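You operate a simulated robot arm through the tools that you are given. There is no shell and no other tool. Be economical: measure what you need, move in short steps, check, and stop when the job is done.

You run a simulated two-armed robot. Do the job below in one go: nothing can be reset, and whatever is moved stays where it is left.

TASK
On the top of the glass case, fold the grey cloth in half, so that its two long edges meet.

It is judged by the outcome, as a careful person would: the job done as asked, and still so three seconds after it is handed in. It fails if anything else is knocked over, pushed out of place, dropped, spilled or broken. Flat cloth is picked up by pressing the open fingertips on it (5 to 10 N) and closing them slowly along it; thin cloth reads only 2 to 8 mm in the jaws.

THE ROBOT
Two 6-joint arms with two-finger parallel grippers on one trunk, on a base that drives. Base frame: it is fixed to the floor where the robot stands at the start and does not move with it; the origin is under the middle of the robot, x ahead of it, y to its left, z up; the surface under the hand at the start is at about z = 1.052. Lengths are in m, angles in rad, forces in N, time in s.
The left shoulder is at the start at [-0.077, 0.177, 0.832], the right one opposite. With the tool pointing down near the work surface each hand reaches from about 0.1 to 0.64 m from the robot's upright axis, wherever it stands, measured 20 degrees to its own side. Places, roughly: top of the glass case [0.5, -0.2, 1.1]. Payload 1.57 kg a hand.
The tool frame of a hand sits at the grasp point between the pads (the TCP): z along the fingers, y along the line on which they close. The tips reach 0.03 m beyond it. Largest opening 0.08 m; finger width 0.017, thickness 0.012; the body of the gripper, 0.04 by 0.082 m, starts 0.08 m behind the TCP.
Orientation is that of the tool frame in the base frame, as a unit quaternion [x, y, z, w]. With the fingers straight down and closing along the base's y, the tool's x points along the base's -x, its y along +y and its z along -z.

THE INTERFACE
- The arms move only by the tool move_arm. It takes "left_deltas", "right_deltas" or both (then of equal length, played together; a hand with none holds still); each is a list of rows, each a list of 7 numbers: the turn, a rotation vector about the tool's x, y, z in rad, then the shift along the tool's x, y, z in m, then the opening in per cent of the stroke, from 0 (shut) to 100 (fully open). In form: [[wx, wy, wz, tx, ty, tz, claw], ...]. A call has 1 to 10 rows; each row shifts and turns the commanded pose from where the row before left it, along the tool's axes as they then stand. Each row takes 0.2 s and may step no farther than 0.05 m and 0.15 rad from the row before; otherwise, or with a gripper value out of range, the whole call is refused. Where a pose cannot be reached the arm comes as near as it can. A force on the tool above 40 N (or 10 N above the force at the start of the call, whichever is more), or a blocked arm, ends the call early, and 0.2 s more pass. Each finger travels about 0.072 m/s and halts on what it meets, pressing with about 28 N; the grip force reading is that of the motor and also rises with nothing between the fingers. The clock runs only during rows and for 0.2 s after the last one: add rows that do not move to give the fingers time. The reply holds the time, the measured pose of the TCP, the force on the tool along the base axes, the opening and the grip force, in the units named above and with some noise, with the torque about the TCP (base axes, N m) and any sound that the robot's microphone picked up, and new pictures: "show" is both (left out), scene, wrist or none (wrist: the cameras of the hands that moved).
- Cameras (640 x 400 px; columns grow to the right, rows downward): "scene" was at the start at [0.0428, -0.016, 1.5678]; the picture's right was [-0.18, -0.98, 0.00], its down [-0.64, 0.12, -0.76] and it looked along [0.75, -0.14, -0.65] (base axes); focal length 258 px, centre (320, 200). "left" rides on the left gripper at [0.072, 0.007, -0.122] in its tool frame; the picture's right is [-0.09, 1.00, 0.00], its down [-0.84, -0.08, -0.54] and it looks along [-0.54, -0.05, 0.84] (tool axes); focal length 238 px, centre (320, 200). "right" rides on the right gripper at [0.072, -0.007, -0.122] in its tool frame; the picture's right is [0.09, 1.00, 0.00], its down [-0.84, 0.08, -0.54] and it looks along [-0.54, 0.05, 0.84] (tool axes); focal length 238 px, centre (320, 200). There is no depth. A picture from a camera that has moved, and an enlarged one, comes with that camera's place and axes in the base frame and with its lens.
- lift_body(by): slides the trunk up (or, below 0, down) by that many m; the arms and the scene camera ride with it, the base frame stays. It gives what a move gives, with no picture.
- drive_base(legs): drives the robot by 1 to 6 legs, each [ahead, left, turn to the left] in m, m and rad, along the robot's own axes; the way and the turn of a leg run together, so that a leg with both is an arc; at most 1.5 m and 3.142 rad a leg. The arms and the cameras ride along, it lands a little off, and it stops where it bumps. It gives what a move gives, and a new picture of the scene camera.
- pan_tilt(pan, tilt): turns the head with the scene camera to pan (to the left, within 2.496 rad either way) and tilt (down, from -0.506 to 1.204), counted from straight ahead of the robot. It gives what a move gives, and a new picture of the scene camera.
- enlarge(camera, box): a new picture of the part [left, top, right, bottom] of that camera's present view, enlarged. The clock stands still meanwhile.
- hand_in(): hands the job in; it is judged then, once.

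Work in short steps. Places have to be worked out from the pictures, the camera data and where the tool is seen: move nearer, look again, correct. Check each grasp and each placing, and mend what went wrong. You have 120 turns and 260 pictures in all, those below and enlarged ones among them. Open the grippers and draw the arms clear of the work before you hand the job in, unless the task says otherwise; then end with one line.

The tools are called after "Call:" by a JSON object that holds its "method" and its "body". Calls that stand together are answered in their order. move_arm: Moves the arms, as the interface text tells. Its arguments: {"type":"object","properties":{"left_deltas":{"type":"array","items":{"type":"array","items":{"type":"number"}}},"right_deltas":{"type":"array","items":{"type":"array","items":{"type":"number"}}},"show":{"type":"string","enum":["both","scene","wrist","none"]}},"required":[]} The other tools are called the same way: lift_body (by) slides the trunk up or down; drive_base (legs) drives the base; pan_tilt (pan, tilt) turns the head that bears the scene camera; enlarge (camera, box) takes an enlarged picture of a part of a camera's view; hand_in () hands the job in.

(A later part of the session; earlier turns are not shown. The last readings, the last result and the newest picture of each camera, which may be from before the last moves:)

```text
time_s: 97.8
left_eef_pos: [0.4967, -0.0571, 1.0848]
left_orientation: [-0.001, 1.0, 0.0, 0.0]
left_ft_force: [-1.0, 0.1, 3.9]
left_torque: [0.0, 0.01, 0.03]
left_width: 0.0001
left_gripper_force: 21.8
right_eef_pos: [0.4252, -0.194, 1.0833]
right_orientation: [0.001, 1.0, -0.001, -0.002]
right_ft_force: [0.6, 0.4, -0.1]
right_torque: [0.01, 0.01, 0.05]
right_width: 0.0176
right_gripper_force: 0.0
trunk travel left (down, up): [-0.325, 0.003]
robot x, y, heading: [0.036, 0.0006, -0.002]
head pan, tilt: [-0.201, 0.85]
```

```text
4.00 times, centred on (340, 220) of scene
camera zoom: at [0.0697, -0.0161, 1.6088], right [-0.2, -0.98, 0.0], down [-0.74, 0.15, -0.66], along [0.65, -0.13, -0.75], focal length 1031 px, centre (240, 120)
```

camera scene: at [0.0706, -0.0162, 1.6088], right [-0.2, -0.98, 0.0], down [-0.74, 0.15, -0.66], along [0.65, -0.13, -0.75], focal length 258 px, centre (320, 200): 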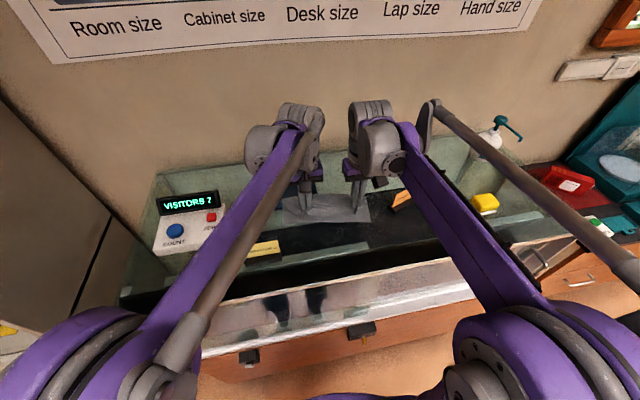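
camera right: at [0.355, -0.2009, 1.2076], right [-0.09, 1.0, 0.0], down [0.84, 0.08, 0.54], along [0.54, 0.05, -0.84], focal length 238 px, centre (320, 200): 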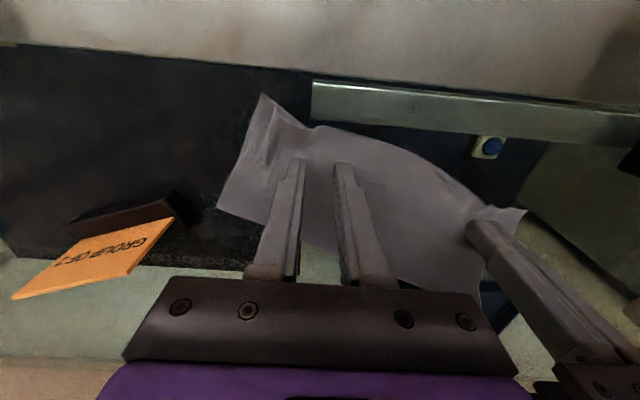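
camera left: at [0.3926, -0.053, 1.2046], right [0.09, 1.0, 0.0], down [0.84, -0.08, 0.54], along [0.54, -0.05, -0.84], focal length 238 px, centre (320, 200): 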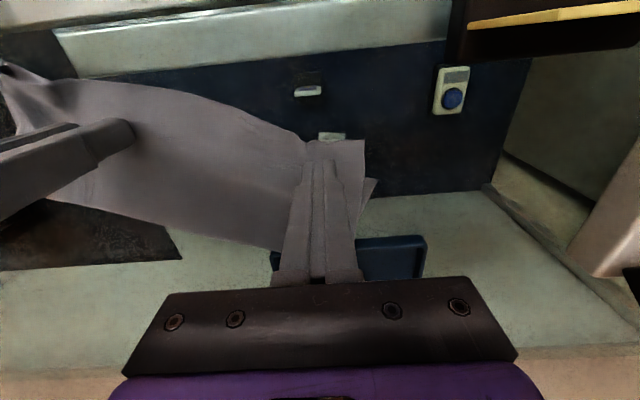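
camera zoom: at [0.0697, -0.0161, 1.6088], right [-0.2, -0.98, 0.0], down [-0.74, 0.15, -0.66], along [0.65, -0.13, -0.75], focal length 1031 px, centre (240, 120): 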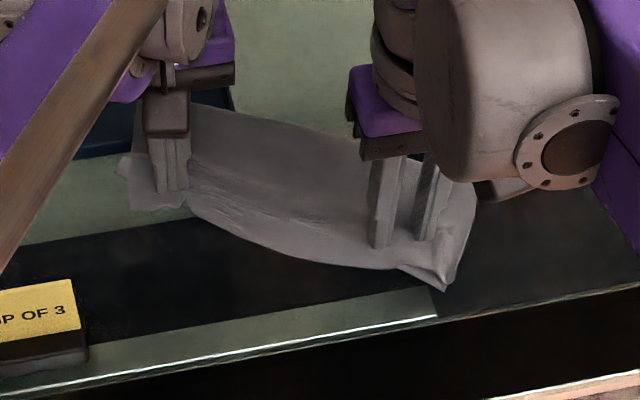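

This stroke turned both layers together, so it doesn't help. I lift off and re-measure, then re-lay the hem by pinching it instead.

Call:
{"method": "move_arm", "body": {"right_deltas": [[0, 0, 0, 0, 0, -0.02, 25], [0, 0, 0, 0, 0, -0.04, 25], [0, 0, 0, 0.01, -0.04, -0.03, 25], [0, 0, 0, 0.02, -0.045, -0.02, 25], [0, 0, 0, 0.02, -0.03, 0, 25]], "left_deltas": [[0, 0, 0, 0, 0, -0.02, 0], [0, 0, 0, 0, 0, -0.04, 0], [0, 0, 0, 0.01, 0.04, -0.03, 0], [0, 0, 0, 0.02, 0.045, -0.02, 10], [0, 0, 0, 0.02, 0.03, 0, 25]], "show": "none"}}

Call:
{"method": "enlarge", "body": {"camera": "scene", "box": [260, 170, 420, 270]}}

Call:
{"method": "enlarge", "body": {"camera": "left", "box": [0, 60, 320, 260]}}

Call:
{"method": "enlarge", "body": {"camera": "right", "box": [300, 70, 620, 270]}}

```text
refused: row 3 steps farther than a row can; nothing moved
```

```text
4.00 times, centred on (340, 220) of scene
camera zoom: at [0.0697, -0.0161, 1.6088], right [-0.2, -0.98, 0.0], down [-0.74, 0.15, -0.66], along [0.65, -0.13, -0.75], focal length 1031 px, centre (240, 120)
```

zoom: 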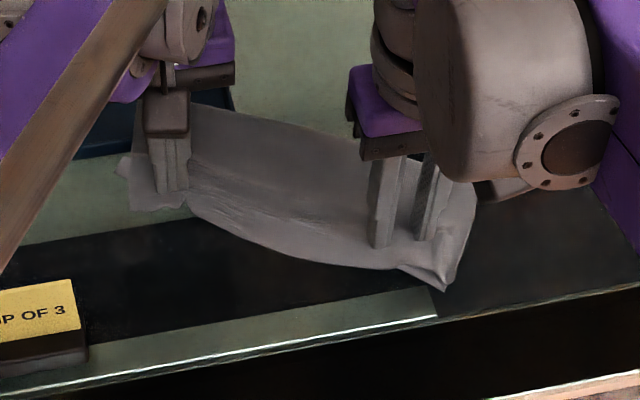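

```text
2.00 times, centred on (160, 160) of left
camera zoom: at [0.4246, -0.0486, 1.2049], right [0.09, 1.0, 0.0], down [0.84, -0.08, 0.54], along [0.54, -0.05, -0.84], focal length 477 px, centre (640, 280)
```

zoom: 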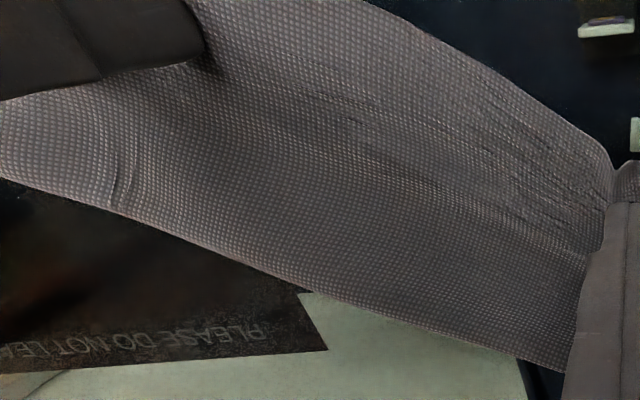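

```text
2.00 times, centred on (460, 170) of right
camera zoom: at [0.3543, -0.1997, 1.2063], right [-0.09, 1.0, 0.0], down [0.84, 0.08, 0.54], along [0.54, 0.05, -0.84], focal length 477 px, centre (40, 260)
```

zoom: 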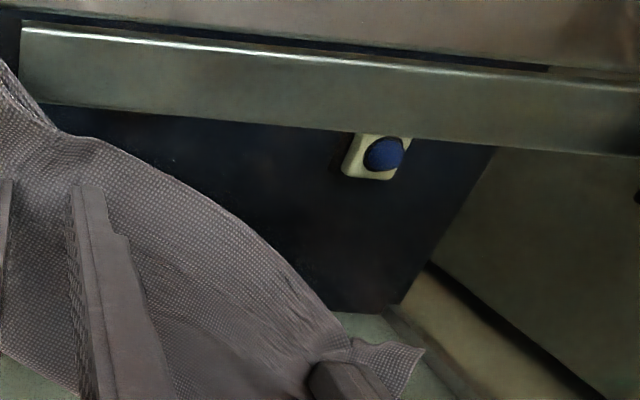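

The call was refused (step too long). Since the left is still pressed, I first drag it back 2.5 cm to undo the turn, then lift away in shorter steps.

Call:
{"method": "move_arm", "body": {"right_deltas": [[0, 0, 0, 0, 0, 0, 22], [0, 0, 0, 0, 0, 0, 22], [0, 0, 0, 0, 0, 0, 22], [0, 0, 0, 0, 0, -0.02, 25], [0, 0, 0, 0, 0, -0.04, 25], [0, 0, 0, 0.01, -0.04, -0.02, 25], [0, 0, 0, 0.02, -0.04, -0.01, 25], [0, 0, 0, 0.02, -0.03, 0, 25]], "left_deltas": [[0, 0, 0, 0.01, 0, 0, 0], [0, 0, 0, 0.01, 0, 0, 0], [0, 0, 0, 0.006, 0, 0, 0], [0, 0, 0, 0, 0, -0.02, 0], [0, 0, 0, 0, 0, -0.04, 0], [0, 0, 0, 0.01, 0.04, -0.02, 0], [0, 0, 0, 0.02, 0.04, -0.01, 10], [0, 0, 0, 0.02, 0.03, 0, 25]], "show": "none"}}

Call:
{"method": "enlarge", "body": {"camera": "scene", "box": [260, 170, 420, 270]}}

Call:
{"method": "enlarge", "body": {"camera": "left", "box": [0, 60, 320, 260]}}

Call:
{"method": "enlarge", "body": {"camera": "right", "box": [300, 70, 620, 270]}}

```text
time_s: 99.6
left_eef_pos: [0.4203, 0.0564, 1.1719]
left_orientation: [0.001, 1.0, 0.0, 0.0]
left_ft_force: [-0.1, 0.1, -0.4]
left_torque: [-0.02, 0.0, 0.01]
left_width: 0.0201
left_gripper_force: 0.0
right_eef_pos: [0.3738, -0.303, 1.1742]
right_orientation: [0.0, 1.0, -0.001, -0.001]
right_ft_force: [-0.2, 0.2, -0.1]
right_torque: [-0.03, -0.02, 0.0]
right_width: 0.02
right_gripper_force: 0.0
trunk travel left (down, up): [-0.325, 0.003]
robot x, y, heading: [0.0314, -0.0008, -0.006]
head pan, tilt: [-0.201, 0.85]
```

```text
4.00 times, centred on (340, 220) of scene
camera zoom: at [0.069, -0.0157, 1.6087], right [-0.2, -0.98, 0.0], down [-0.74, 0.15, -0.66], along [0.65, -0.13, -0.75], focal length 1031 px, centre (240, 120)
```

zoom: 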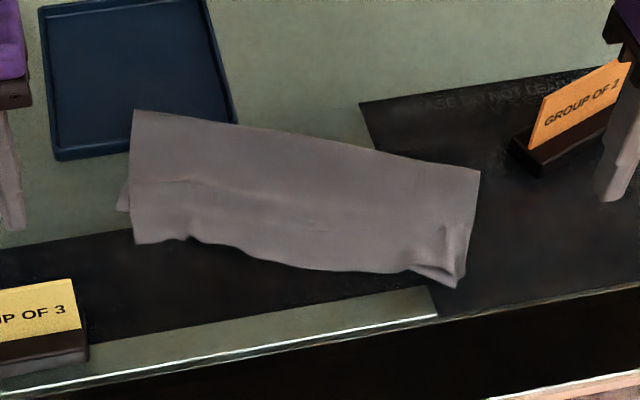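

```text
2.00 times, centred on (160, 160) of left
camera zoom: at [0.348, 0.0625, 1.2934], right [0.09, 1.0, 0.0], down [0.84, -0.08, 0.54], along [0.54, -0.05, -0.84], focal length 477 px, centre (640, 280)
```

zoom: 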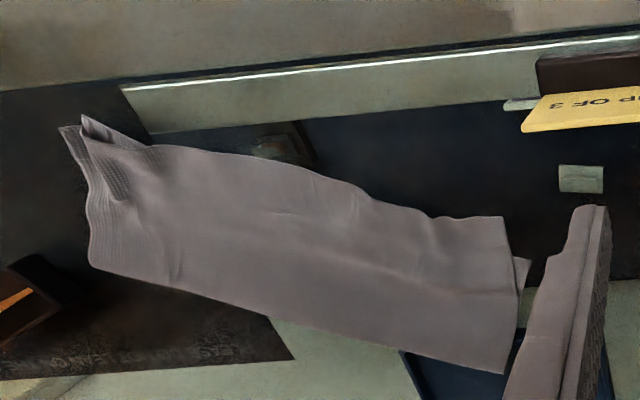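

```text
2.00 times, centred on (460, 170) of right
camera zoom: at [0.3019, -0.3089, 1.2966], right [-0.09, 1.0, 0.0], down [0.84, 0.08, 0.54], along [0.54, 0.05, -0.84], focal length 477 px, centre (40, 260)
```

zoom: 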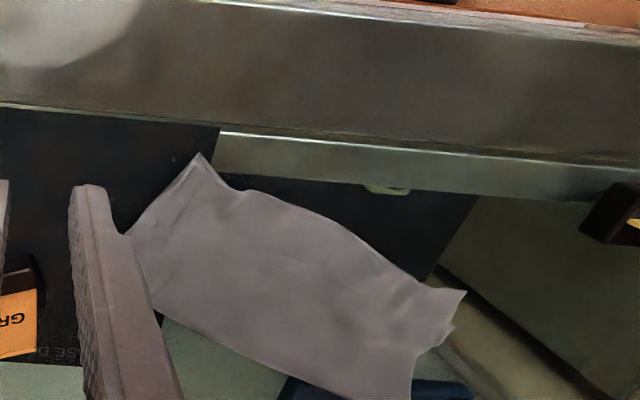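

Measured: the bottom half is 0.088 m deep all along, while the top hem overshoots by ~2.4 cm left, 2 cm middle, ~1 cm right, and it is bunched up lengthwise. I'll pinch the top hem with both hands (turned 25° to match it), lift, and re-lay it ~2 cm farther and stretched.

Call:
{"method": "move_arm", "body": {"right_deltas": [[0, 0, 0, -0.0113, 0.0363, 0, 30], [0, 0, 0, -0.0113, 0.0363, 0, 30], [0, 0, 0, -0.0113, 0.0363, 0, 30], [0, 0, 0.143, 0, 0, 0.025, 30], [0, 0, 0.143, 0, 0, 0.025, 30], [0, 0, 0.143, 0, 0, 0.028, 30], [0, 0, 0, 0, 0, 0, 30]], "left_deltas": [[0, 0, 0, -0.0117, -0.0375, 0, 30], [0, 0, 0, -0.0117, -0.0375, 0, 30], [0, 0, 0, -0.0117, -0.0375, 0, 30], [0, 0, 0.143, 0, 0, 0.025, 30], [0, 0, 0.143, 0, 0, 0.025, 30], [0, 0, 0.143, 0, 0, 0.028, 30], [0, 0, 0, 0, 0, 0, 30]], "show": "wrist"}}

```text
time_s: 101.2
left_eef_pos: [0.4578, -0.0605, 1.0923]
left_orientation: [0.214, 0.977, 0.0, 0.0]
left_ft_force: [0.5, 0.1, 0.2]
left_torque: [-0.03, 0.01, -0.03]
left_width: 0.0239
left_gripper_force: 0.1
right_eef_pos: [0.4101, -0.1949, 1.0978]
right_orientation: [0.214, 0.977, -0.001, 0.0]
right_ft_force: [0.1, 0.2, 0.0]
right_torque: [-0.02, -0.01, -0.01]
right_width: 0.0241
right_gripper_force: 0.0
trunk travel left (down, up): [-0.325, 0.003]
robot x, y, heading: [0.0365, 0.0005, -0.005]
head pan, tilt: [-0.201, 0.85]
camera right: at [0.342, -0.1698, 1.2198], right [0.33, 0.94, 0.0], down [0.79, -0.28, 0.54], along [0.51, -0.18, -0.84], focal length 238 px, centre (320, 200)
camera left: at [0.3947, -0.0238, 1.2134], right [0.5, 0.87, 0.0], down [0.73, -0.42, 0.54], along [0.47, -0.27, -0.84], focal length 238 px, centre (320, 200)
```

right: 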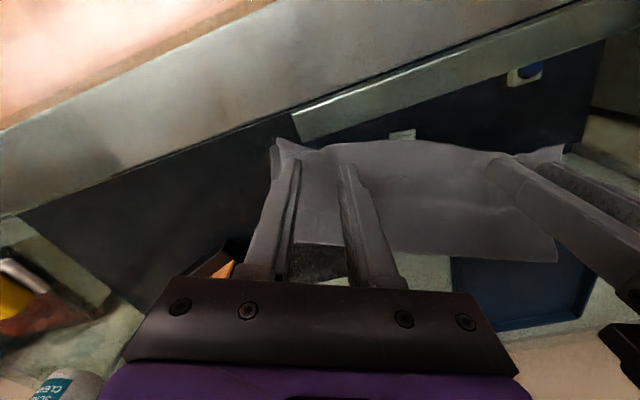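
left: 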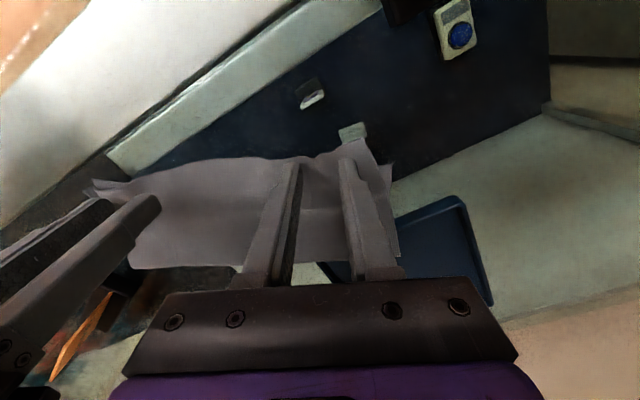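

Well aligned; the left needs 5 mm more inset. I lower both to contact.

Call:
{"method": "move_arm", "body": {"right_deltas": [[0, 0, 0, 0, 0, 0.006, 30], [0, 0, 0, 0, 0, 0.004, 30], [0, 0, 0, 0, 0, 0.002, 30], [0, 0, 0, 0, 0, 0.001, 30], [0, 0, 0, 0, 0, 0, 30]], "left_deltas": [[0, 0, 0, -0.005, 0, 0.003, 30], [0, 0, 0, 0, 0, 0.002, 30], [0, 0, 0, 0, 0, 0.0015, 30], [0, 0, 0, 0, 0, 0.001, 30], [0, 0, 0, 0, 0, 0, 30]], "show": "none"}}

```text
time_s: 102.4
left_eef_pos: [0.4617, -0.0621, 1.0866]
left_orientation: [0.213, 0.977, 0.0, 0.0]
left_ft_force: [-0.6, 0.8, -0.2]
left_torque: [0.0, 0.03, 0.0]
left_width: 0.0241
left_gripper_force: 0.0
right_eef_pos: [0.4108, -0.1953, 1.0835]
right_orientation: [0.213, 0.977, -0.001, -0.002]
right_ft_force: [0.5, -0.1, 0.2]
right_torque: [0.0, 0.0, 0.03]
right_width: 0.0239
right_gripper_force: 0.1
trunk travel left (down, up): [-0.325, 0.003]
robot x, y, heading: [0.0362, -0.0022, 0.003]
head pan, tilt: [-0.201, 0.85]
```

Call:
{"method": "move_arm", "body": {"right_deltas": [[0, 0, 0, 0, 0, 0.0003, 30], [0, 0, 0, 0, 0, 0.0003, 30], [0, 0, 0, 0, 0, 0, 30], [0, 0, 0, 0, 0, 0, 30]], "left_deltas": [[0, 0, 0, 0, 0, 0.001, 30], [0, 0, 0, 0, 0, 0.0007, 30], [0, 0, 0, 0, 0, 0.0005, 30], [0, 0, 0, 0, 0, 0, 30]], "show": "none"}}

```text
time_s: 103.4
left_eef_pos: [0.4628, -0.0606, 1.0854]
left_orientation: [0.213, 0.977, 0.0, 0.0]
left_ft_force: [0.6, 0.5, 0.4]
left_torque: [0.0, 0.03, 0.0]
left_width: 0.0237
left_gripper_force: 0.2
right_eef_pos: [0.4096, -0.1951, 1.0851]
right_orientation: [0.213, 0.977, 0.0, 0.0]
right_ft_force: [1.0, -2.1, 11.9]
right_torque: [-0.07, 0.02, 0.04]
right_width: 0.0239
right_gripper_force: 0.0
trunk travel left (down, up): [-0.325, 0.003]
robot x, y, heading: [0.035, -0.0007, -0.001]
head pan, tilt: [-0.201, 0.85]
```

Right is at 12 N (eased a touch); the left needs a bit more.

Call:
{"method": "move_arm", "body": {"right_deltas": [[0, 0, 0, 0, 0, -0.0003, 30], [0, 0, 0, 0, 0, 0, 30], [0, 0, 0, 0, 0, 0, 30]], "left_deltas": [[0, 0, 0, 0, 0, 0.0006, 30], [0, 0, 0, 0, 0, 0.0006, 30], [0, 0, 0, 0, 0, 0, 30]], "show": "none"}}

```text
time_s: 104.2
left_eef_pos: [0.4621, -0.0609, 1.0841]
left_orientation: [0.213, 0.977, 0.0, 0.0]
left_ft_force: [-0.2, 0.3, -0.1]
left_torque: [-0.01, 0.01, 0.0]
left_width: 0.0242
left_gripper_force: 0.0
right_eef_pos: [0.409, -0.1956, 1.0853]
right_orientation: [0.214, 0.977, -0.001, -0.001]
right_ft_force: [0.5, -2.6, 11.8]
right_torque: [-0.06, 0.02, 0.01]
right_width: 0.0236
right_gripper_force: 0.1
trunk travel left (down, up): [-0.325, 0.003]
robot x, y, heading: [0.0374, 0.0004, -0.004]
head pan, tilt: [-0.201, 0.85]
```

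Call:
{"method": "move_arm", "body": {"right_deltas": [[0, 0, 0, 0, 0, -0.0003, 30], [0, 0, 0, 0, 0, 0, 30], [0, 0, 0, 0, 0, 0, 30]], "left_deltas": [[0, 0, 0, 0, 0, 0.0005, 30], [0, 0, 0, 0, 0, 0.0004, 30], [0, 0, 0, 0, 0, 0, 30]], "show": "none"}}

```text
time_s: 105.0
left_eef_pos: [0.4612, -0.0612, 1.0825]
left_orientation: [0.212, 0.977, 0.0, -0.001]
left_ft_force: [2.4, 0.0, 9.0]
left_torque: [0.12, -0.17, -0.09]
left_width: 0.024
left_gripper_force: 0.0
right_eef_pos: [0.4103, -0.1948, 1.0831]
right_orientation: [0.213, 0.977, -0.002, -0.001]
right_ft_force: [0.7, -0.4, 3.6]
right_torque: [-0.03, -0.02, 0.03]
right_width: 0.0242
right_gripper_force: 0.1
trunk travel left (down, up): [-0.325, 0.003]
robot x, y, heading: [0.0379, -0.0012, -0.004]
head pan, tilt: [-0.201, 0.85]
```

Left 9 N, right 3.6 N: good. I close both slowly and lift gently.

Call:
{"method": "move_arm", "body": {"right_deltas": [[0, 0, 0, 0, 0, 0.0001, 26], [0, 0, 0, 0, 0, 0, 22], [0, 0, 0, 0, 0, 0, 18], [0, 0, 0, 0, 0, 0, 14], [0, 0, 0, 0, 0, 0, 10], [0, 0, 0, 0, 0, 0, 6], [0, 0, 0, 0, 0, 0, 2], [0, 0, 0, 0, 0, 0, 0], [0, 0, 0, 0, 0, 0, 0], [0, 0, 0, 0, 0, -0.012, 0]], "left_deltas": [[0, 0, 0, 0, 0, 0, 26], [0, 0, 0, 0, 0, 0, 22], [0, 0, 0, 0, 0, 0, 18], [0, 0, 0, 0, 0, 0, 14], [0, 0, 0, 0, 0, 0, 10], [0, 0, 0, 0, 0, 0, 6], [0, 0, 0, 0, 0, 0, 2], [0, 0, 0, 0, 0, 0, 0], [0, 0, 0, 0, 0, 0, 0], [0, 0, 0, 0, 0, -0.012, 0]], "show": "wrist"}}

```text
time_s: 107.2
left_eef_pos: [0.4612, -0.0635, 1.0942]
left_orientation: [0.213, 0.977, 0.0, 0.0]
left_ft_force: [-6.9, -17.5, 0.6]
left_torque: [-0.49, 0.2, 0.01]
left_width: 0.0021
left_gripper_force: 23.8
right_eef_pos: [0.4093, -0.1944, 1.0958]
right_orientation: [0.212, 0.977, 0.0, 0.0]
right_ft_force: [6.9, 16.3, 0.1]
right_torque: [0.48, -0.19, 0.02]
right_width: 0.0022
right_gripper_force: 23.7
trunk travel left (down, up): [-0.325, 0.003]
robot x, y, heading: [0.0381, -0.0009, -0.0]
head pan, tilt: [-0.201, 0.85]
camera right: at [0.3426, -0.1703, 1.2181], right [0.33, 0.94, 0.0], down [0.79, -0.28, 0.54], along [0.51, -0.18, -0.84], focal length 238 px, centre (320, 200)
camera left: at [0.398, -0.0257, 1.2152], right [0.5, 0.87, 0.0], down [0.73, -0.42, 0.54], along [0.47, -0.27, -0.84], focal length 238 px, centre (320, 200)
```

right: 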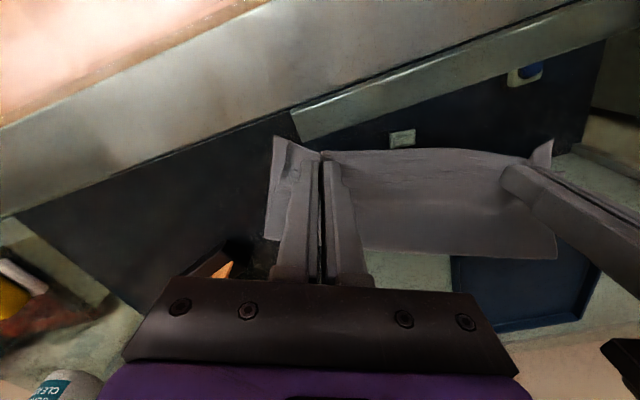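
left: 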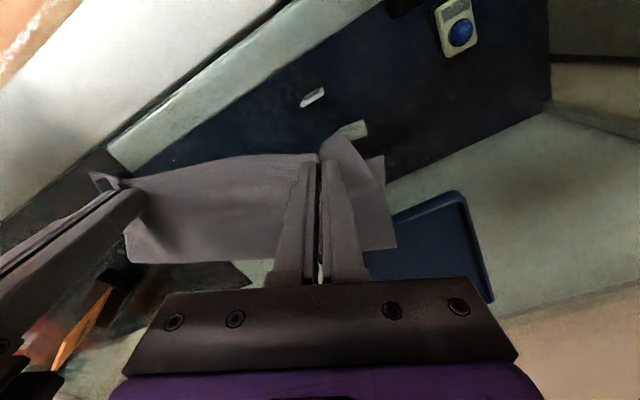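

Both hold the hem, taut. I lift a few cm while shifting toward the fold and check the bottom edge.

Call:
{"method": "move_arm", "body": {"right_deltas": [[0, 0, 0, 0, 0.002, -0.012, 0], [0, 0, 0, -0.005, 0, -0.012, 0], [0, 0, 0, -0.005, 0, -0.01, 0], [0, 0, 0, 0, 0, 0, 0]], "left_deltas": [[0, 0, 0, 0, -0.002, -0.012, 0], [0, 0, 0, -0.008, 0, -0.012, 0], [0, 0, 0, -0.008, 0, -0.01, 0], [0, 0, 0, 0, 0, 0, 0]], "show": "none"}}

Call:
{"method": "enlarge", "body": {"camera": "scene", "box": [260, 170, 420, 270]}}

Call:
{"method": "enlarge", "body": {"camera": "right", "box": [240, 100, 600, 325]}}

```text
time_s: 108.2
left_eef_pos: [0.475, -0.0696, 1.1311]
left_orientation: [0.213, 0.977, 0.0, 0.0]
left_ft_force: [-4.5, -10.2, -0.6]
left_torque: [-0.29, 0.08, 0.02]
left_width: 0.002
left_gripper_force: 24.0
right_eef_pos: [0.4177, -0.1978, 1.1284]
right_orientation: [0.214, 0.977, -0.001, -0.001]
right_ft_force: [4.4, 9.7, 0.5]
right_torque: [0.27, -0.13, 0.02]
right_width: 0.002
right_gripper_force: 23.8
trunk travel left (down, up): [-0.325, 0.003]
robot x, y, heading: [0.0361, -0.0005, -0.003]
head pan, tilt: [-0.201, 0.85]
```

```text
4.00 times, centred on (340, 220) of scene
camera zoom: at [0.07, -0.016, 1.6088], right [-0.2, -0.98, 0.0], down [-0.74, 0.15, -0.66], along [0.65, -0.13, -0.75], focal length 1031 px, centre (240, 120)
```

zoom: 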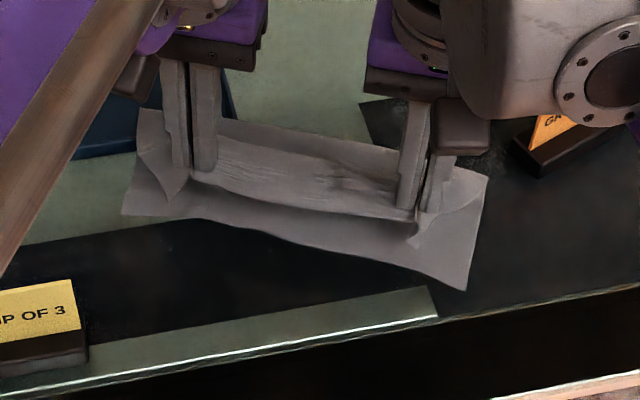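

```text
1.78 times, centred on (420, 212) of right
camera zoom: at [0.3513, -0.1729, 1.2508], right [0.33, 0.94, 0.0], down [0.79, -0.28, 0.54], along [0.51, -0.18, -0.84], focal length 424 px, centre (142, 178)
```

zoom: 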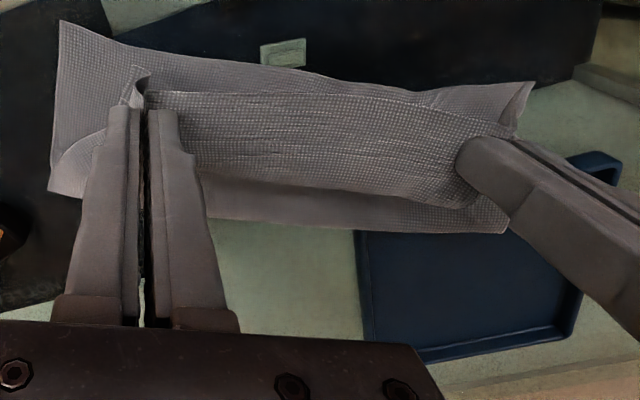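

The bottom layer stayed flat, its edge now visible from (0.485,-0.019) to (0.382,-0.222). The left pinch is already at the right inset; the right has to come 6 mm back. I lower both onto the edge and release.

Call:
{"method": "move_arm", "body": {"right_deltas": [[0, 0, 0, 0.003, 0, 0.012, 0], [0, 0, 0, 0.003, 0, 0.012, 0], [0, 0, 0, 0, 0, 0.012, 0], [0, 0, 0, 0, 0, 0.004, 0], [0, 0, 0, 0, 0, 0, 0]], "left_deltas": [[0, 0, 0, 0, 0, 0.012, 0], [0, 0, 0, 0, 0, 0.012, 0], [0, 0, 0, 0, 0, 0.012, 0], [0, 0, 0, 0, 0, 0.006, 0], [0, 0, 0, 0, 0, 0, 0]], "show": "none"}}

Call:
{"method": "enlarge", "body": {"camera": "scene", "box": [260, 170, 420, 270]}}

Call:
{"method": "enlarge", "body": {"camera": "right", "box": [240, 100, 600, 325]}}

```text
time_s: 109.4
left_eef_pos: [0.4742, -0.0699, 1.0879]
left_orientation: [0.213, 0.977, 0.0, 0.0]
left_ft_force: [-3.7, -7.1, -0.3]
left_torque: [-0.24, 0.15, 0.03]
left_width: 0.002
left_gripper_force: 23.7
right_eef_pos: [0.4143, -0.1948, 1.089]
right_orientation: [0.213, 0.977, -0.001, -0.001]
right_ft_force: [3.9, 8.1, 0.1]
right_torque: [0.24, -0.09, 0.0]
right_width: 0.0018
right_gripper_force: 23.7
trunk travel left (down, up): [-0.325, 0.003]
robot x, y, heading: [0.0418, -0.0007, -0.006]
head pan, tilt: [-0.201, 0.85]
```

```text
4.00 times, centred on (340, 220) of scene
camera zoom: at [0.0702, -0.0161, 1.6088], right [-0.2, -0.98, 0.0], down [-0.74, 0.15, -0.66], along [0.65, -0.13, -0.75], focal length 1031 px, centre (240, 120)
```

zoom: 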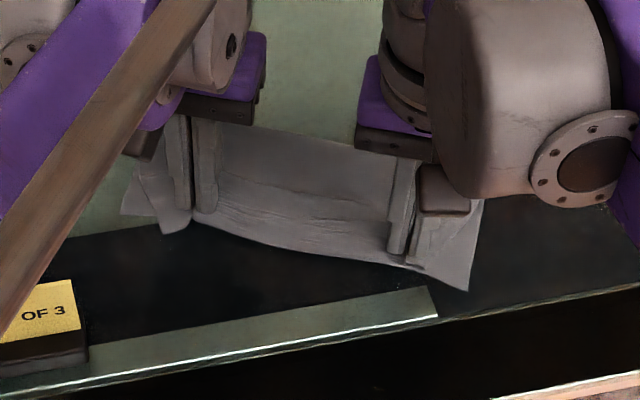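

```text
1.78 times, centred on (420, 212) of right
camera zoom: at [0.3465, -0.1697, 1.211], right [0.33, 0.94, 0.0], down [0.79, -0.28, 0.54], along [0.51, -0.18, -0.84], focal length 424 px, centre (142, 178)
```

zoom: 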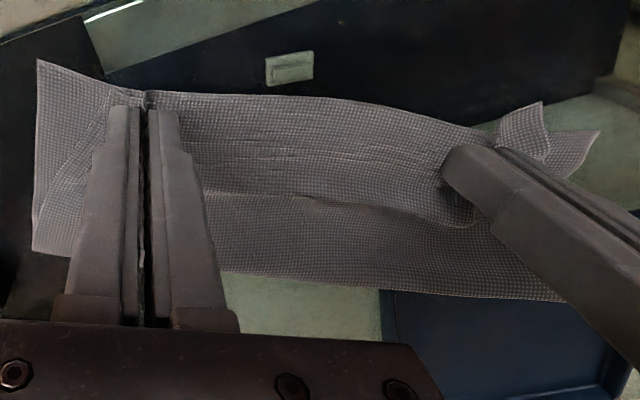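

The hem now coincides with the bottom edge between the hands. I release and rise straight up.

Call:
{"method": "move_arm", "body": {"right_deltas": [[0, 0, 0, 0, 0, 0.002, 0], [0, 0, 0, 0, 0, 0, 8], [0, 0, 0, 0, 0, 0, 18], [0, 0, 0, 0, 0, 0, 28], [0, 0, 0, 0, 0, -0.02, 28], [0, 0, 0, 0, 0, -0.04, 28], [0, 0, 0, 0, -0.04, -0.01, 28], [0, 0, 0, 0, -0.045, 0, 28], [0, 0, 0, 0, 0, 0, 28]], "left_deltas": [[0, 0, 0, 0, 0, 0.001, 0], [0, 0, 0, 0, 0, 0, 8], [0, 0, 0, 0, 0, 0, 18], [0, 0, 0, 0, 0, 0, 28], [0, 0, 0, 0, 0, -0.02, 28], [0, 0, 0, 0, 0, -0.04, 28], [0, 0, 0, 0, 0.04, -0.01, 15], [0, 0, 0, 0, 0.045, 0, 0], [0, 0, 0, 0, 0, 0, 0]], "show": "none"}}

Call:
{"method": "enlarge", "body": {"camera": "scene", "box": [260, 170, 420, 270]}}

Call:
{"method": "enlarge", "body": {"camera": "left", "box": [0, 60, 400, 310]}}

Call:
{"method": "enlarge", "body": {"camera": "right", "box": [240, 60, 640, 310]}}

```text
time_s: 111.4
left_eef_pos: [0.5118, 0.0077, 1.1608]
left_orientation: [0.213, 0.977, 0.0, 0.0]
left_ft_force: [-0.8, -0.6, 0.0]
left_torque: [0.02, -0.04, -0.01]
left_width: 0.0
left_gripper_force: 21.4
right_eef_pos: [0.3775, -0.2712, 1.1574]
right_orientation: [0.214, 0.977, 0.0, -0.001]
right_ft_force: [-0.5, 0.2, 1.1]
right_torque: [0.03, 0.0, -0.03]
right_width: 0.0222
right_gripper_force: 0.1
trunk travel left (down, up): [-0.325, 0.003]
robot x, y, heading: [0.0402, 0.0021, 0.001]
head pan, tilt: [-0.201, 0.85]
```

```text
4.00 times, centred on (340, 220) of scene
camera zoom: at [0.0704, -0.0163, 1.6088], right [-0.2, -0.98, 0.0], down [-0.74, 0.15, -0.66], along [0.65, -0.13, -0.75], focal length 1031 px, centre (240, 120)
```

zoom: 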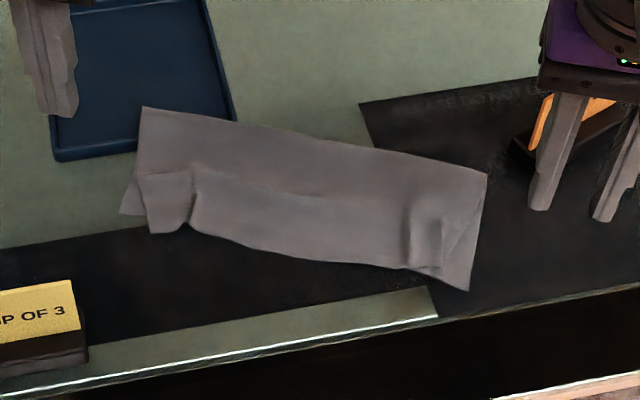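

```text
1.60 times, centred on (200, 185) of left
camera zoom: at [0.448, 0.0449, 1.2816], right [0.5, 0.87, 0.0], down [0.73, -0.42, 0.54], along [0.47, -0.27, -0.84], focal length 381 px, centre (512, 224)
```

zoom: 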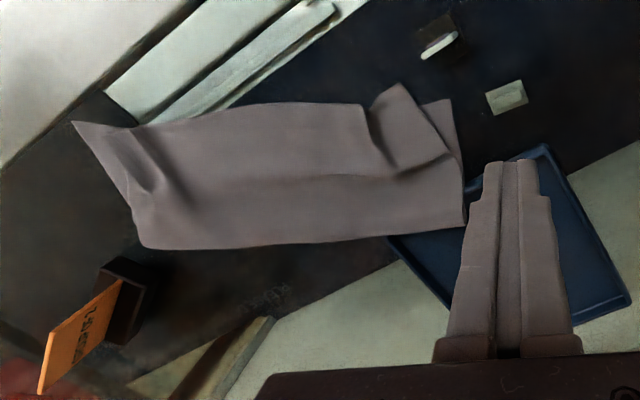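

```text
1.60 times, centred on (440, 185) of right
camera zoom: at [0.3109, -0.2466, 1.2808], right [0.33, 0.94, 0.0], down [0.79, -0.28, 0.54], along [0.51, -0.18, -0.84], focal length 381 px, centre (128, 224)
```

zoom: 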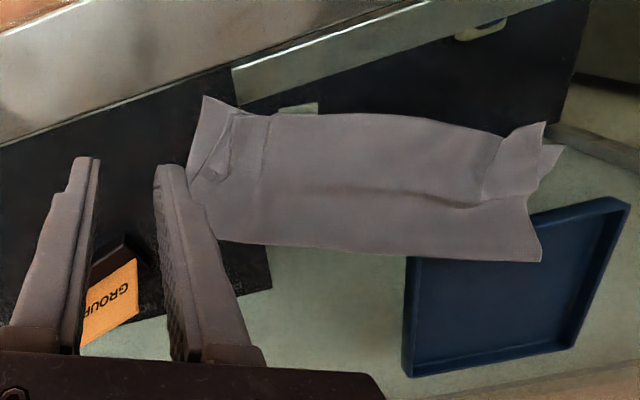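

The long edges now meet along the middle. What's left is to stroke both top corners outward by ~2 cm. With closed fingertips, I go down lightly on each corner.

Call:
{"method": "move_arm", "body": {"right_deltas": [[0, 0, 0, -0.005, 0.035, 0, 10], [0, 0, 0, -0.005, 0.035, 0, 0], [0, 0, 0, 0, 0, 0.03, 0], [0, 0, 0, 0, 0, 0.03, 0], [0, 0, 0, 0, 0, 0.01, 0], [0, 0, 0, 0, 0, 0.002, 0], [0, 0, 0, 0, 0, 0, 0]], "left_deltas": [[0, 0, 0, 0.005, -0.035, 0, 0], [0, 0, 0, 0.005, -0.034, 0, 0], [0, 0, 0, 0, 0, 0.03, 0], [0, 0, 0, 0, 0, 0.03, 0], [0, 0, 0, 0, 0, 0.012, 0], [0, 0, 0, 0, 0, 0.003, 0], [0, 0, 0, 0, 0, 0, 0]], "show": "wrist"}}

```text
time_s: 113.0
left_eef_pos: [0.4728, -0.0512, 1.0834]
left_orientation: [0.214, 0.977, 0.0, 0.0]
left_ft_force: [6.2, 0.3, 25.1]
left_torque: [0.05, -0.28, -0.04]
left_width: 0.0001
left_gripper_force: 21.7
right_eef_pos: [0.418, -0.2143, 1.0858]
right_orientation: [0.213, 0.977, 0.0, 0.0]
right_ft_force: [0.6, -0.9, 0.2]
right_torque: [-0.01, 0.0, 0.0]
right_width: 0.0
right_gripper_force: 22.2
trunk travel left (down, up): [-0.325, 0.003]
robot x, y, heading: [0.0357, -0.0013, -0.003]
head pan, tilt: [-0.201, 0.85]
camera right: at [0.3494, -0.189, 1.2078], right [0.33, 0.94, 0.0], down [0.79, -0.28, 0.54], along [0.51, -0.18, -0.84], focal length 238 px, centre (320, 200)
camera left: at [0.4093, -0.0151, 1.2046], right [0.5, 0.87, 0.0], down [0.73, -0.42, 0.54], along [0.47, -0.27, -0.84], focal length 238 px, centre (320, 200)
```

right: 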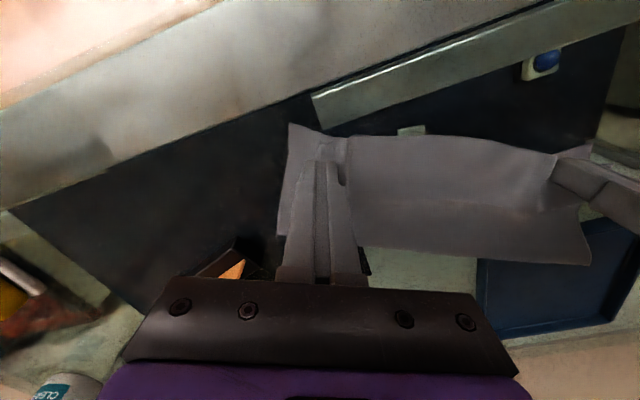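
left: 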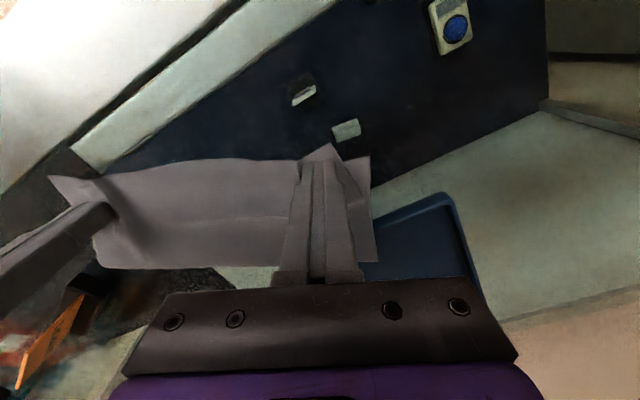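

Left is too heavy: I ease it to a light touch, lower the right a little, then stroke both outward.

Call:
{"method": "move_arm", "body": {"right_deltas": [[0, 0, 0, 0, 0, 0.0007, 0], [0, 0, 0, 0, 0, 0.0005, 0], [0, 0, 0, 0, 0, 0, 0]], "left_deltas": [[0, 0, 0, 0, 0, -0.0013, 0], [0, 0, 0, 0, 0, 0, 0], [0, 0, 0, 0, 0, 0, 0]], "show": "none"}}

```text
time_s: 113.8
left_eef_pos: [0.4721, -0.052, 1.0832]
left_orientation: [0.213, 0.977, 0.0, 0.0]
left_ft_force: [2.7, -3.3, 16.0]
left_torque: [-0.05, -0.12, 0.0]
left_width: 0.0002
left_gripper_force: 21.3
right_eef_pos: [0.417, -0.2139, 1.0835]
right_orientation: [0.213, 0.977, -0.001, -0.001]
right_ft_force: [-1.4, 0.2, 7.6]
right_torque: [0.01, 0.1, 0.04]
right_width: 0.0002
right_gripper_force: 21.4
trunk travel left (down, up): [-0.325, 0.003]
robot x, y, heading: [0.036, -0.0009, -0.003]
head pan, tilt: [-0.201, 0.85]
```

Call:
{"method": "move_arm", "body": {"right_deltas": [[0, 0, 0, 0, 0, -0.0003, 0], [0, 0, 0, 0.001, -0.006, 0, 0], [0, 0, 0, 0.002, -0.006, 0, 0], [0, 0, 0, 0.002, -0.006, 0, 0], [0, 0, 0, 0, 0, 0, 0]], "left_deltas": [[0, 0, 0, 0, 0, -0.001, 0], [0, 0, 0, -0.002, 0.008, 0, 0], [0, 0, 0, -0.002, 0.008, 0, 0], [0, 0, 0, -0.002, 0.008, 0, 0], [0, 0, 0, 0, 0, 0, 0]], "show": "none"}}

Call:
{"method": "enlarge", "body": {"camera": "left", "box": [40, 110, 440, 360]}}

Call:
{"method": "enlarge", "body": {"camera": "right", "box": [240, 80, 640, 330]}}

```text
time_s: 115.0
left_eef_pos: [0.4869, -0.0308, 1.0836]
left_orientation: [0.213, 0.977, -0.001, 0.0]
left_ft_force: [-2.5, -2.8, 15.3]
left_torque: [-0.05, 0.05, -0.01]
left_width: 0.0
left_gripper_force: 21.5
right_eef_pos: [0.405, -0.2279, 1.0838]
right_orientation: [0.213, 0.977, -0.001, -0.001]
right_ft_force: [0.0, -0.1, 0.1]
right_torque: [-0.04, 0.02, -0.02]
right_width: 0.0004
right_gripper_force: 21.0
trunk travel left (down, up): [-0.325, 0.003]
robot x, y, heading: [0.038, -0.001, -0.001]
head pan, tilt: [-0.201, 0.85]
```

```text
1.60 times, centred on (240, 235) of left
camera zoom: at [0.4241, 0.0053, 1.2048], right [0.5, 0.87, 0.0], down [0.73, -0.42, 0.54], along [0.47, -0.27, -0.84], focal length 381 px, centre (448, 144)
```

zoom: 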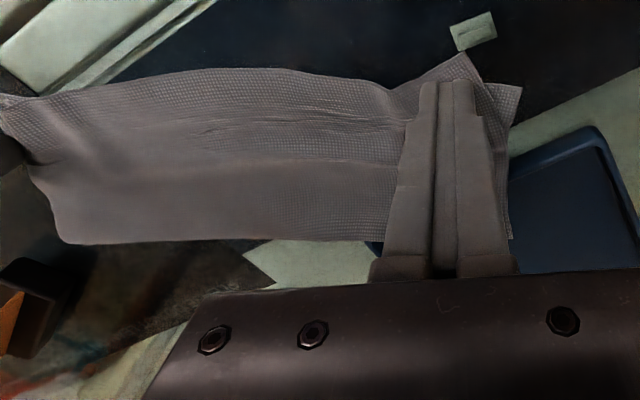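

```text
1.60 times, centred on (440, 205) of right
camera zoom: at [0.3376, -0.2029, 1.2068], right [0.33, 0.94, 0.0], down [0.79, -0.28, 0.54], along [0.51, -0.18, -0.84], focal length 381 px, centre (128, 192)
```

zoom: 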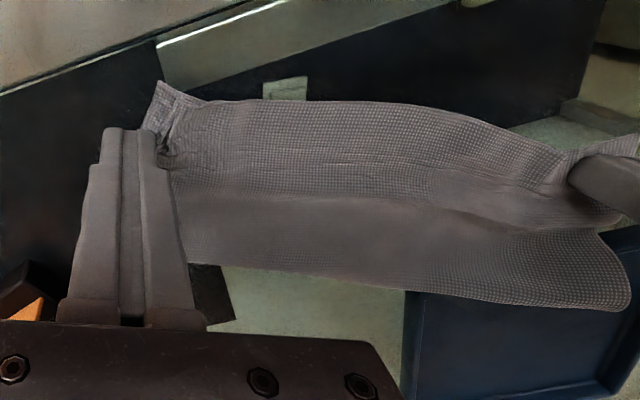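

Both puckers have largely smoothed out. I lift straight up, move clear and check.

Call:
{"method": "move_arm", "body": {"right_deltas": [[0, 0, 0, 0, 0, -0.02, 0], [0, 0, 0, 0, 0, -0.04, 0], [0, 0, 0, 0, -0.04, -0.02, 0], [0, 0, 0, 0.02, -0.04, 0, 10], [0, 0, 0, 0, 0, 0, 20]], "left_deltas": [[0, 0, 0, 0, 0, -0.02, 0], [0, 0, 0, 0, 0, -0.04, 0], [0, 0, 0, 0, 0.04, -0.02, 0], [0, 0, 0, 0.04, 0.02, 0, 10], [0, 0, 0, 0, 0, 0, 20]], "show": "none"}}

Call:
{"method": "enlarge", "body": {"camera": "scene", "box": [260, 170, 420, 270]}}

Call:
{"method": "enlarge", "body": {"camera": "left", "box": [0, 60, 400, 310]}}

Call:
{"method": "enlarge", "body": {"camera": "right", "box": [240, 60, 640, 310]}}

```text
time_s: 116.2
left_eef_pos: [0.4784, 0.0382, 1.1632]
left_orientation: [0.212, 0.977, 0.0, -0.001]
left_ft_force: [0.3, -0.2, 0.2]
left_torque: [0.0, 0.03, 0.02]
left_width: 0.0159
left_gripper_force: 0.0
right_eef_pos: [0.3549, -0.2954, 1.1641]
right_orientation: [0.213, 0.977, -0.001, -0.002]
right_ft_force: [0.1, -0.4, -1.0]
right_torque: [0.04, -0.01, -0.01]
right_width: 0.0159
right_gripper_force: 0.1
trunk travel left (down, up): [-0.325, 0.003]
robot x, y, heading: [0.0364, 0.0022, -0.001]
head pan, tilt: [-0.201, 0.85]
```

```text
4.00 times, centred on (340, 220) of scene
camera zoom: at [0.0721, -0.0169, 1.6088], right [-0.2, -0.98, 0.0], down [-0.74, 0.15, -0.66], along [0.65, -0.13, -0.75], focal length 1031 px, centre (240, 120)
```

zoom: 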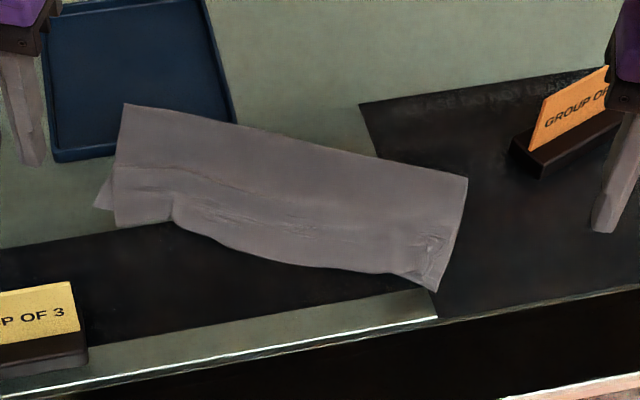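

```text
1.60 times, centred on (200, 185) of left
camera zoom: at [0.4161, 0.0754, 1.2834], right [0.5, 0.87, 0.0], down [0.73, -0.42, 0.54], along [0.47, -0.27, -0.84], focal length 381 px, centre (512, 224)
```

zoom: 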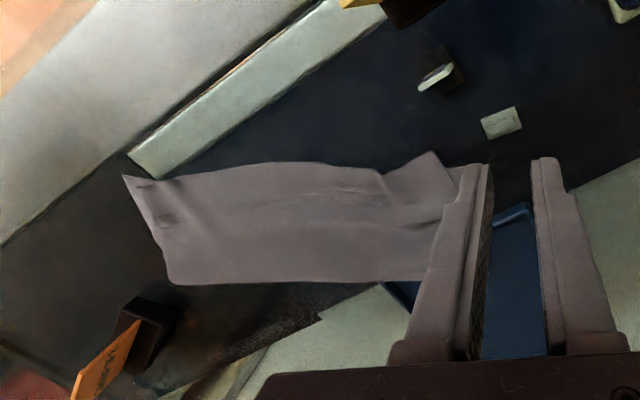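

```text
1.60 times, centred on (440, 185) of right
camera zoom: at [0.2881, -0.2696, 1.287], right [0.33, 0.94, 0.0], down [0.8, -0.28, 0.54], along [0.51, -0.18, -0.84], focal length 381 px, centre (128, 224)
```

zoom: 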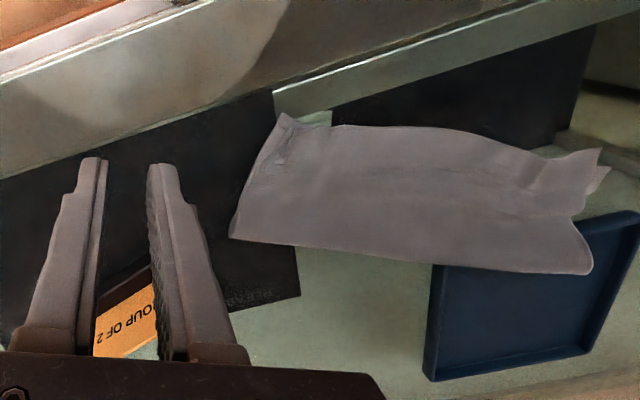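

Nearly done: the hem meets the edge within about 5 mm in the middle and at the right; only the top-left corner is still ~2 cm inside the bottom corner. One more light stroke there, this time with the right hand holding the stack.

Call:
{"method": "move_arm", "body": {"right_deltas": [[0, 0, 0, -0.0024, 0.037, 0, 20], [0, 0, 0, -0.0024, 0.037, 0, 20], [0, 0, 0, -0.0024, 0.037, 0, 20], [0, 0, 0, -0.0024, 0.036, 0, 20], [0, 0, 0, 0, 0, 0.03, 20], [0, 0, 0, 0, 0, 0.03, 20], [0, 0, 0, 0, 0, 0.017, 20], [0, 0, 0, 0, 0, 0.002, 20], [0, 0, 0, 0, 0, 0, 20]], "left_deltas": [[0, 0, 0, -0.0205, -0.031, 0, 0], [0, 0, 0, -0.0205, -0.031, 0, 0], [0, 0, 0, 0, 0, 0, 0], [0, 0, 0, 0, 0, 0, 0], [0, 0, 0, 0, 0, 0.03, 0], [0, 0, 0, 0, 0, 0.03, 0], [0, 0, 0, 0, 0, 0.014, 0], [0, 0, 0, 0, 0, 0.002, 0], [0, 0, 0, 0, 0, 0, 0]], "show": "none"}}

```text
time_s: 118.2
left_eef_pos: [0.4899, -0.0341, 1.0888]
left_orientation: [0.214, 0.977, 0.0, 0.0]
left_ft_force: [-0.1, -0.1, 0.3]
left_torque: [-0.01, -0.02, 0.01]
left_width: 0.0002
left_gripper_force: 21.3
right_eef_pos: [0.4243, -0.1621, 1.0851]
right_orientation: [0.213, 0.977, -0.001, -0.002]
right_ft_force: [0.2, -0.3, 0.1]
right_torque: [0.01, -0.01, 0.02]
right_width: 0.0156
right_gripper_force: 0.0
trunk travel left (down, up): [-0.325, 0.003]
robot x, y, heading: [0.0362, 0.0011, -0.002]
head pan, tilt: [-0.201, 0.85]
```

Call:
{"method": "move_arm", "body": {"right_deltas": [[0, 0, 0, 0, 0, 0.0008, 20], [0, 0, 0, 0, 0, 0.0005, 20], [0, 0, 0, 0, 0, 0, 20], [0, 0, 0, 0, 0, 0, 20]], "left_deltas": [[0, 0, 0, 0, 0, 0.002, 0], [0, 0, 0, 0, 0, 0.001, 0], [0, 0, 0, 0, 0, 0.0005, 0], [0, 0, 0, 0, 0, 0, 0]], "show": "none"}}

```text
time_s: 119.2
left_eef_pos: [0.488, -0.0347, 1.0856]
left_orientation: [0.214, 0.977, 0.0, 0.0]
left_ft_force: [-0.7, -0.7, -0.9]
left_torque: [0.01, 0.0, -0.02]
left_width: 0.0
left_gripper_force: 21.6
right_eef_pos: [0.4231, -0.1623, 1.0831]
right_orientation: [0.214, 0.977, -0.001, -0.001]
right_ft_force: [1.3, 0.6, 2.4]
right_torque: [-0.02, 0.02, 0.0]
right_width: 0.0161
right_gripper_force: 0.1
trunk travel left (down, up): [-0.325, 0.003]
robot x, y, heading: [0.035, 0.0008, -0.003]
head pan, tilt: [-0.201, 0.85]
```

Call:
{"method": "move_arm", "body": {"right_deltas": [[0, 0, 0, 0, 0, 0.0003, 20], [0, 0, 0, 0, 0, 0, 20], [0, 0, 0, 0, 0, 0, 20], [0, 0, 0, 0, 0, 0, 20]], "left_deltas": [[0, 0, 0, 0, 0, 0.0006, 0], [0, 0, 0, 0, 0, 0.0006, 0], [0, 0, 0, 0, 0, 0.0004, 0], [0, 0, 0, 0, 0, 0, 0]], "show": "none"}}

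```text
time_s: 120.2
left_eef_pos: [0.4887, -0.0347, 1.0841]
left_orientation: [0.214, 0.977, 0.0, 0.002]
left_ft_force: [1.7, -1.2, 21.2]
left_torque: [0.04, -0.03, 0.04]
left_width: 0.0
left_gripper_force: 21.2
right_eef_pos: [0.4242, -0.1621, 1.0853]
right_orientation: [0.213, 0.977, 0.0, -0.001]
right_ft_force: [0.1, -0.3, 0.3]
right_torque: [0.0, 0.03, -0.03]
right_width: 0.0161
right_gripper_force: 0.0
trunk travel left (down, up): [-0.325, 0.003]
robot x, y, heading: [0.0336, -0.0007, -0.009]
head pan, tilt: [-0.201, 0.85]
```

Call:
{"method": "move_arm", "body": {"right_deltas": [[0, 0, 0, 0, 0, 0.0006, 20], [0, 0, 0, 0, 0, 0, 20], [0, 0, 0, 0, 0, 0, 20]], "left_deltas": [[0, 0, 0, 0, 0, -0.0011, 0], [0, 0, 0, 0, 0, 0, 0], [0, 0, 0, 0, 0, 0, 0]], "show": "none"}}

```text
time_s: 121.0
left_eef_pos: [0.4871, -0.0332, 1.0831]
left_orientation: [0.213, 0.977, 0.0, 0.0]
left_ft_force: [-0.9, 0.6, 0.8]
left_torque: [-0.03, 0.02, 0.0]
left_width: 0.0001
left_gripper_force: 21.5
right_eef_pos: [0.4235, -0.1634, 1.0833]
right_orientation: [0.213, 0.977, 0.0, -0.001]
right_ft_force: [0.4, 0.1, 13.0]
right_torque: [0.06, 0.05, 0.03]
right_width: 0.0159
right_gripper_force: 0.1
trunk travel left (down, up): [-0.325, 0.003]
robot x, y, heading: [0.0345, -0.0023, 0.0]
head pan, tilt: [-0.201, 0.85]
```

Left at ~1 N, right holding at 13 N: now the stroke, then lift and look.

Call:
{"method": "move_arm", "body": {"right_deltas": [[0, 0, 0, 0, 0, 0, 20], [0, 0, 0, 0, 0, 0, 20], [0, 0, 0, 0, 0, 0, 20], [0, 0, 0, 0, 0, 0, 20], [0, 0, 0, 0, 0, -0.02, 20], [0, 0, 0, 0, 0, -0.04, 20], [0, 0, 0, 0, -0.04, -0.02, 20], [0, 0, 0, 0, -0.045, 0, 20], [0, 0, 0, 0, -0.045, 0, 20]], "left_deltas": [[0, 0, 0, -0.003, 0.006, 0, 0], [0, 0, 0, -0.003, 0.006, 0, 0], [0, 0, 0, -0.003, 0.006, 0, 0], [0, 0, 0, -0.002, 0.004, 0, 0], [0, 0, 0, 0, 0, -0.02, 0], [0, 0, 0, 0, 0, -0.04, 0], [0, 0, 0, 0, 0.04, -0.02, 0], [0, 0, 0, 0.045, 0, 0, 0], [0, 0, 0, 0.045, 0, 0, 0]], "show": "none"}}

Call:
{"method": "enlarge", "body": {"camera": "scene", "box": [260, 170, 420, 270]}}

Call:
{"method": "enlarge", "body": {"camera": "left", "box": [0, 60, 400, 310]}}

Call:
{"method": "enlarge", "body": {"camera": "right", "box": [240, 60, 640, 310]}}

```text
time_s: 123.0
left_eef_pos: [0.4384, 0.0563, 1.1621]
left_orientation: [0.214, 0.977, 0.0, 0.0]
left_ft_force: [-0.1, 0.0, 0.1]
left_torque: [-0.01, -0.04, -0.02]
left_width: 0.0
left_gripper_force: 21.6
right_eef_pos: [0.3702, -0.2821, 1.1609]
right_orientation: [0.214, 0.977, -0.001, -0.001]
right_ft_force: [-0.9, -0.6, 0.0]
right_torque: [0.02, -0.01, -0.02]
right_width: 0.016
right_gripper_force: 0.0
trunk travel left (down, up): [-0.325, 0.003]
robot x, y, heading: [0.0313, 0.0029, 0.001]
head pan, tilt: [-0.201, 0.85]
```

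```text
4.00 times, centred on (340, 220) of scene
camera zoom: at [0.0682, -0.016, 1.6087], right [-0.2, -0.98, 0.0], down [-0.73, 0.15, -0.66], along [0.65, -0.13, -0.75], focal length 1031 px, centre (240, 120)
```

zoom: 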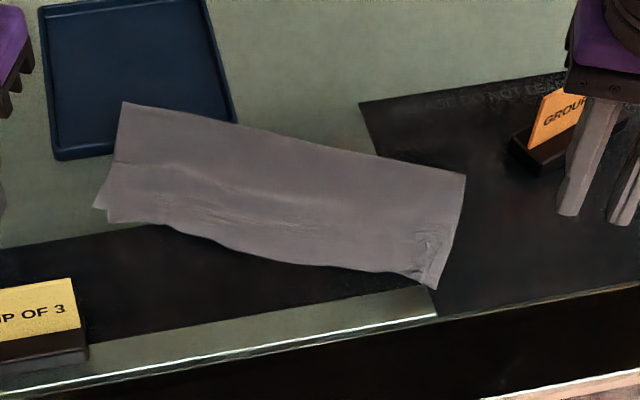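

```text
1.60 times, centred on (200, 185) of left
camera zoom: at [0.3747, 0.093, 1.2841], right [0.5, 0.87, 0.0], down [0.73, -0.42, 0.54], along [0.47, -0.27, -0.84], focal length 381 px, centre (512, 224)
```

zoom: 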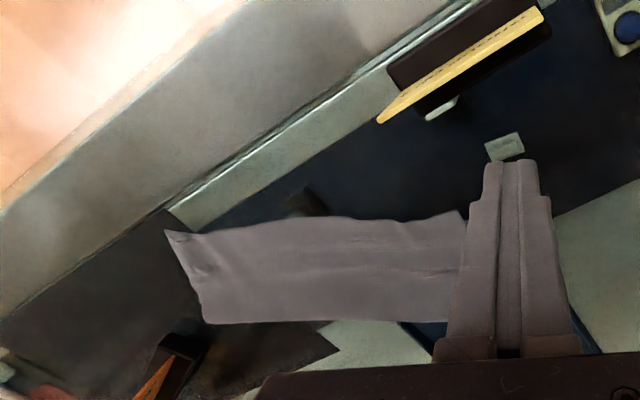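

```text
1.60 times, centred on (440, 185) of right
camera zoom: at [0.3029, -0.2573, 1.2825], right [0.33, 0.94, 0.0], down [0.79, -0.28, 0.54], along [0.51, -0.18, -0.84], focal length 381 px, centre (128, 224)
```

zoom: 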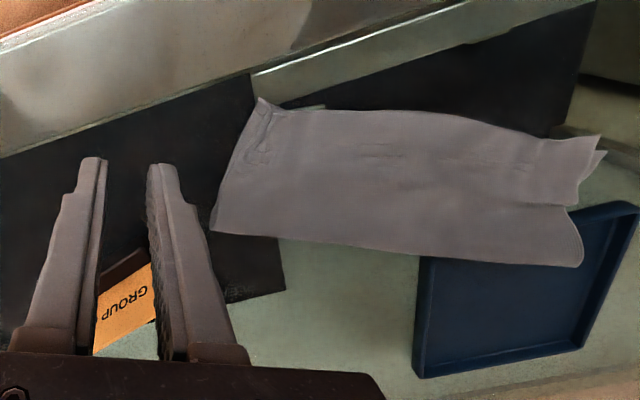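

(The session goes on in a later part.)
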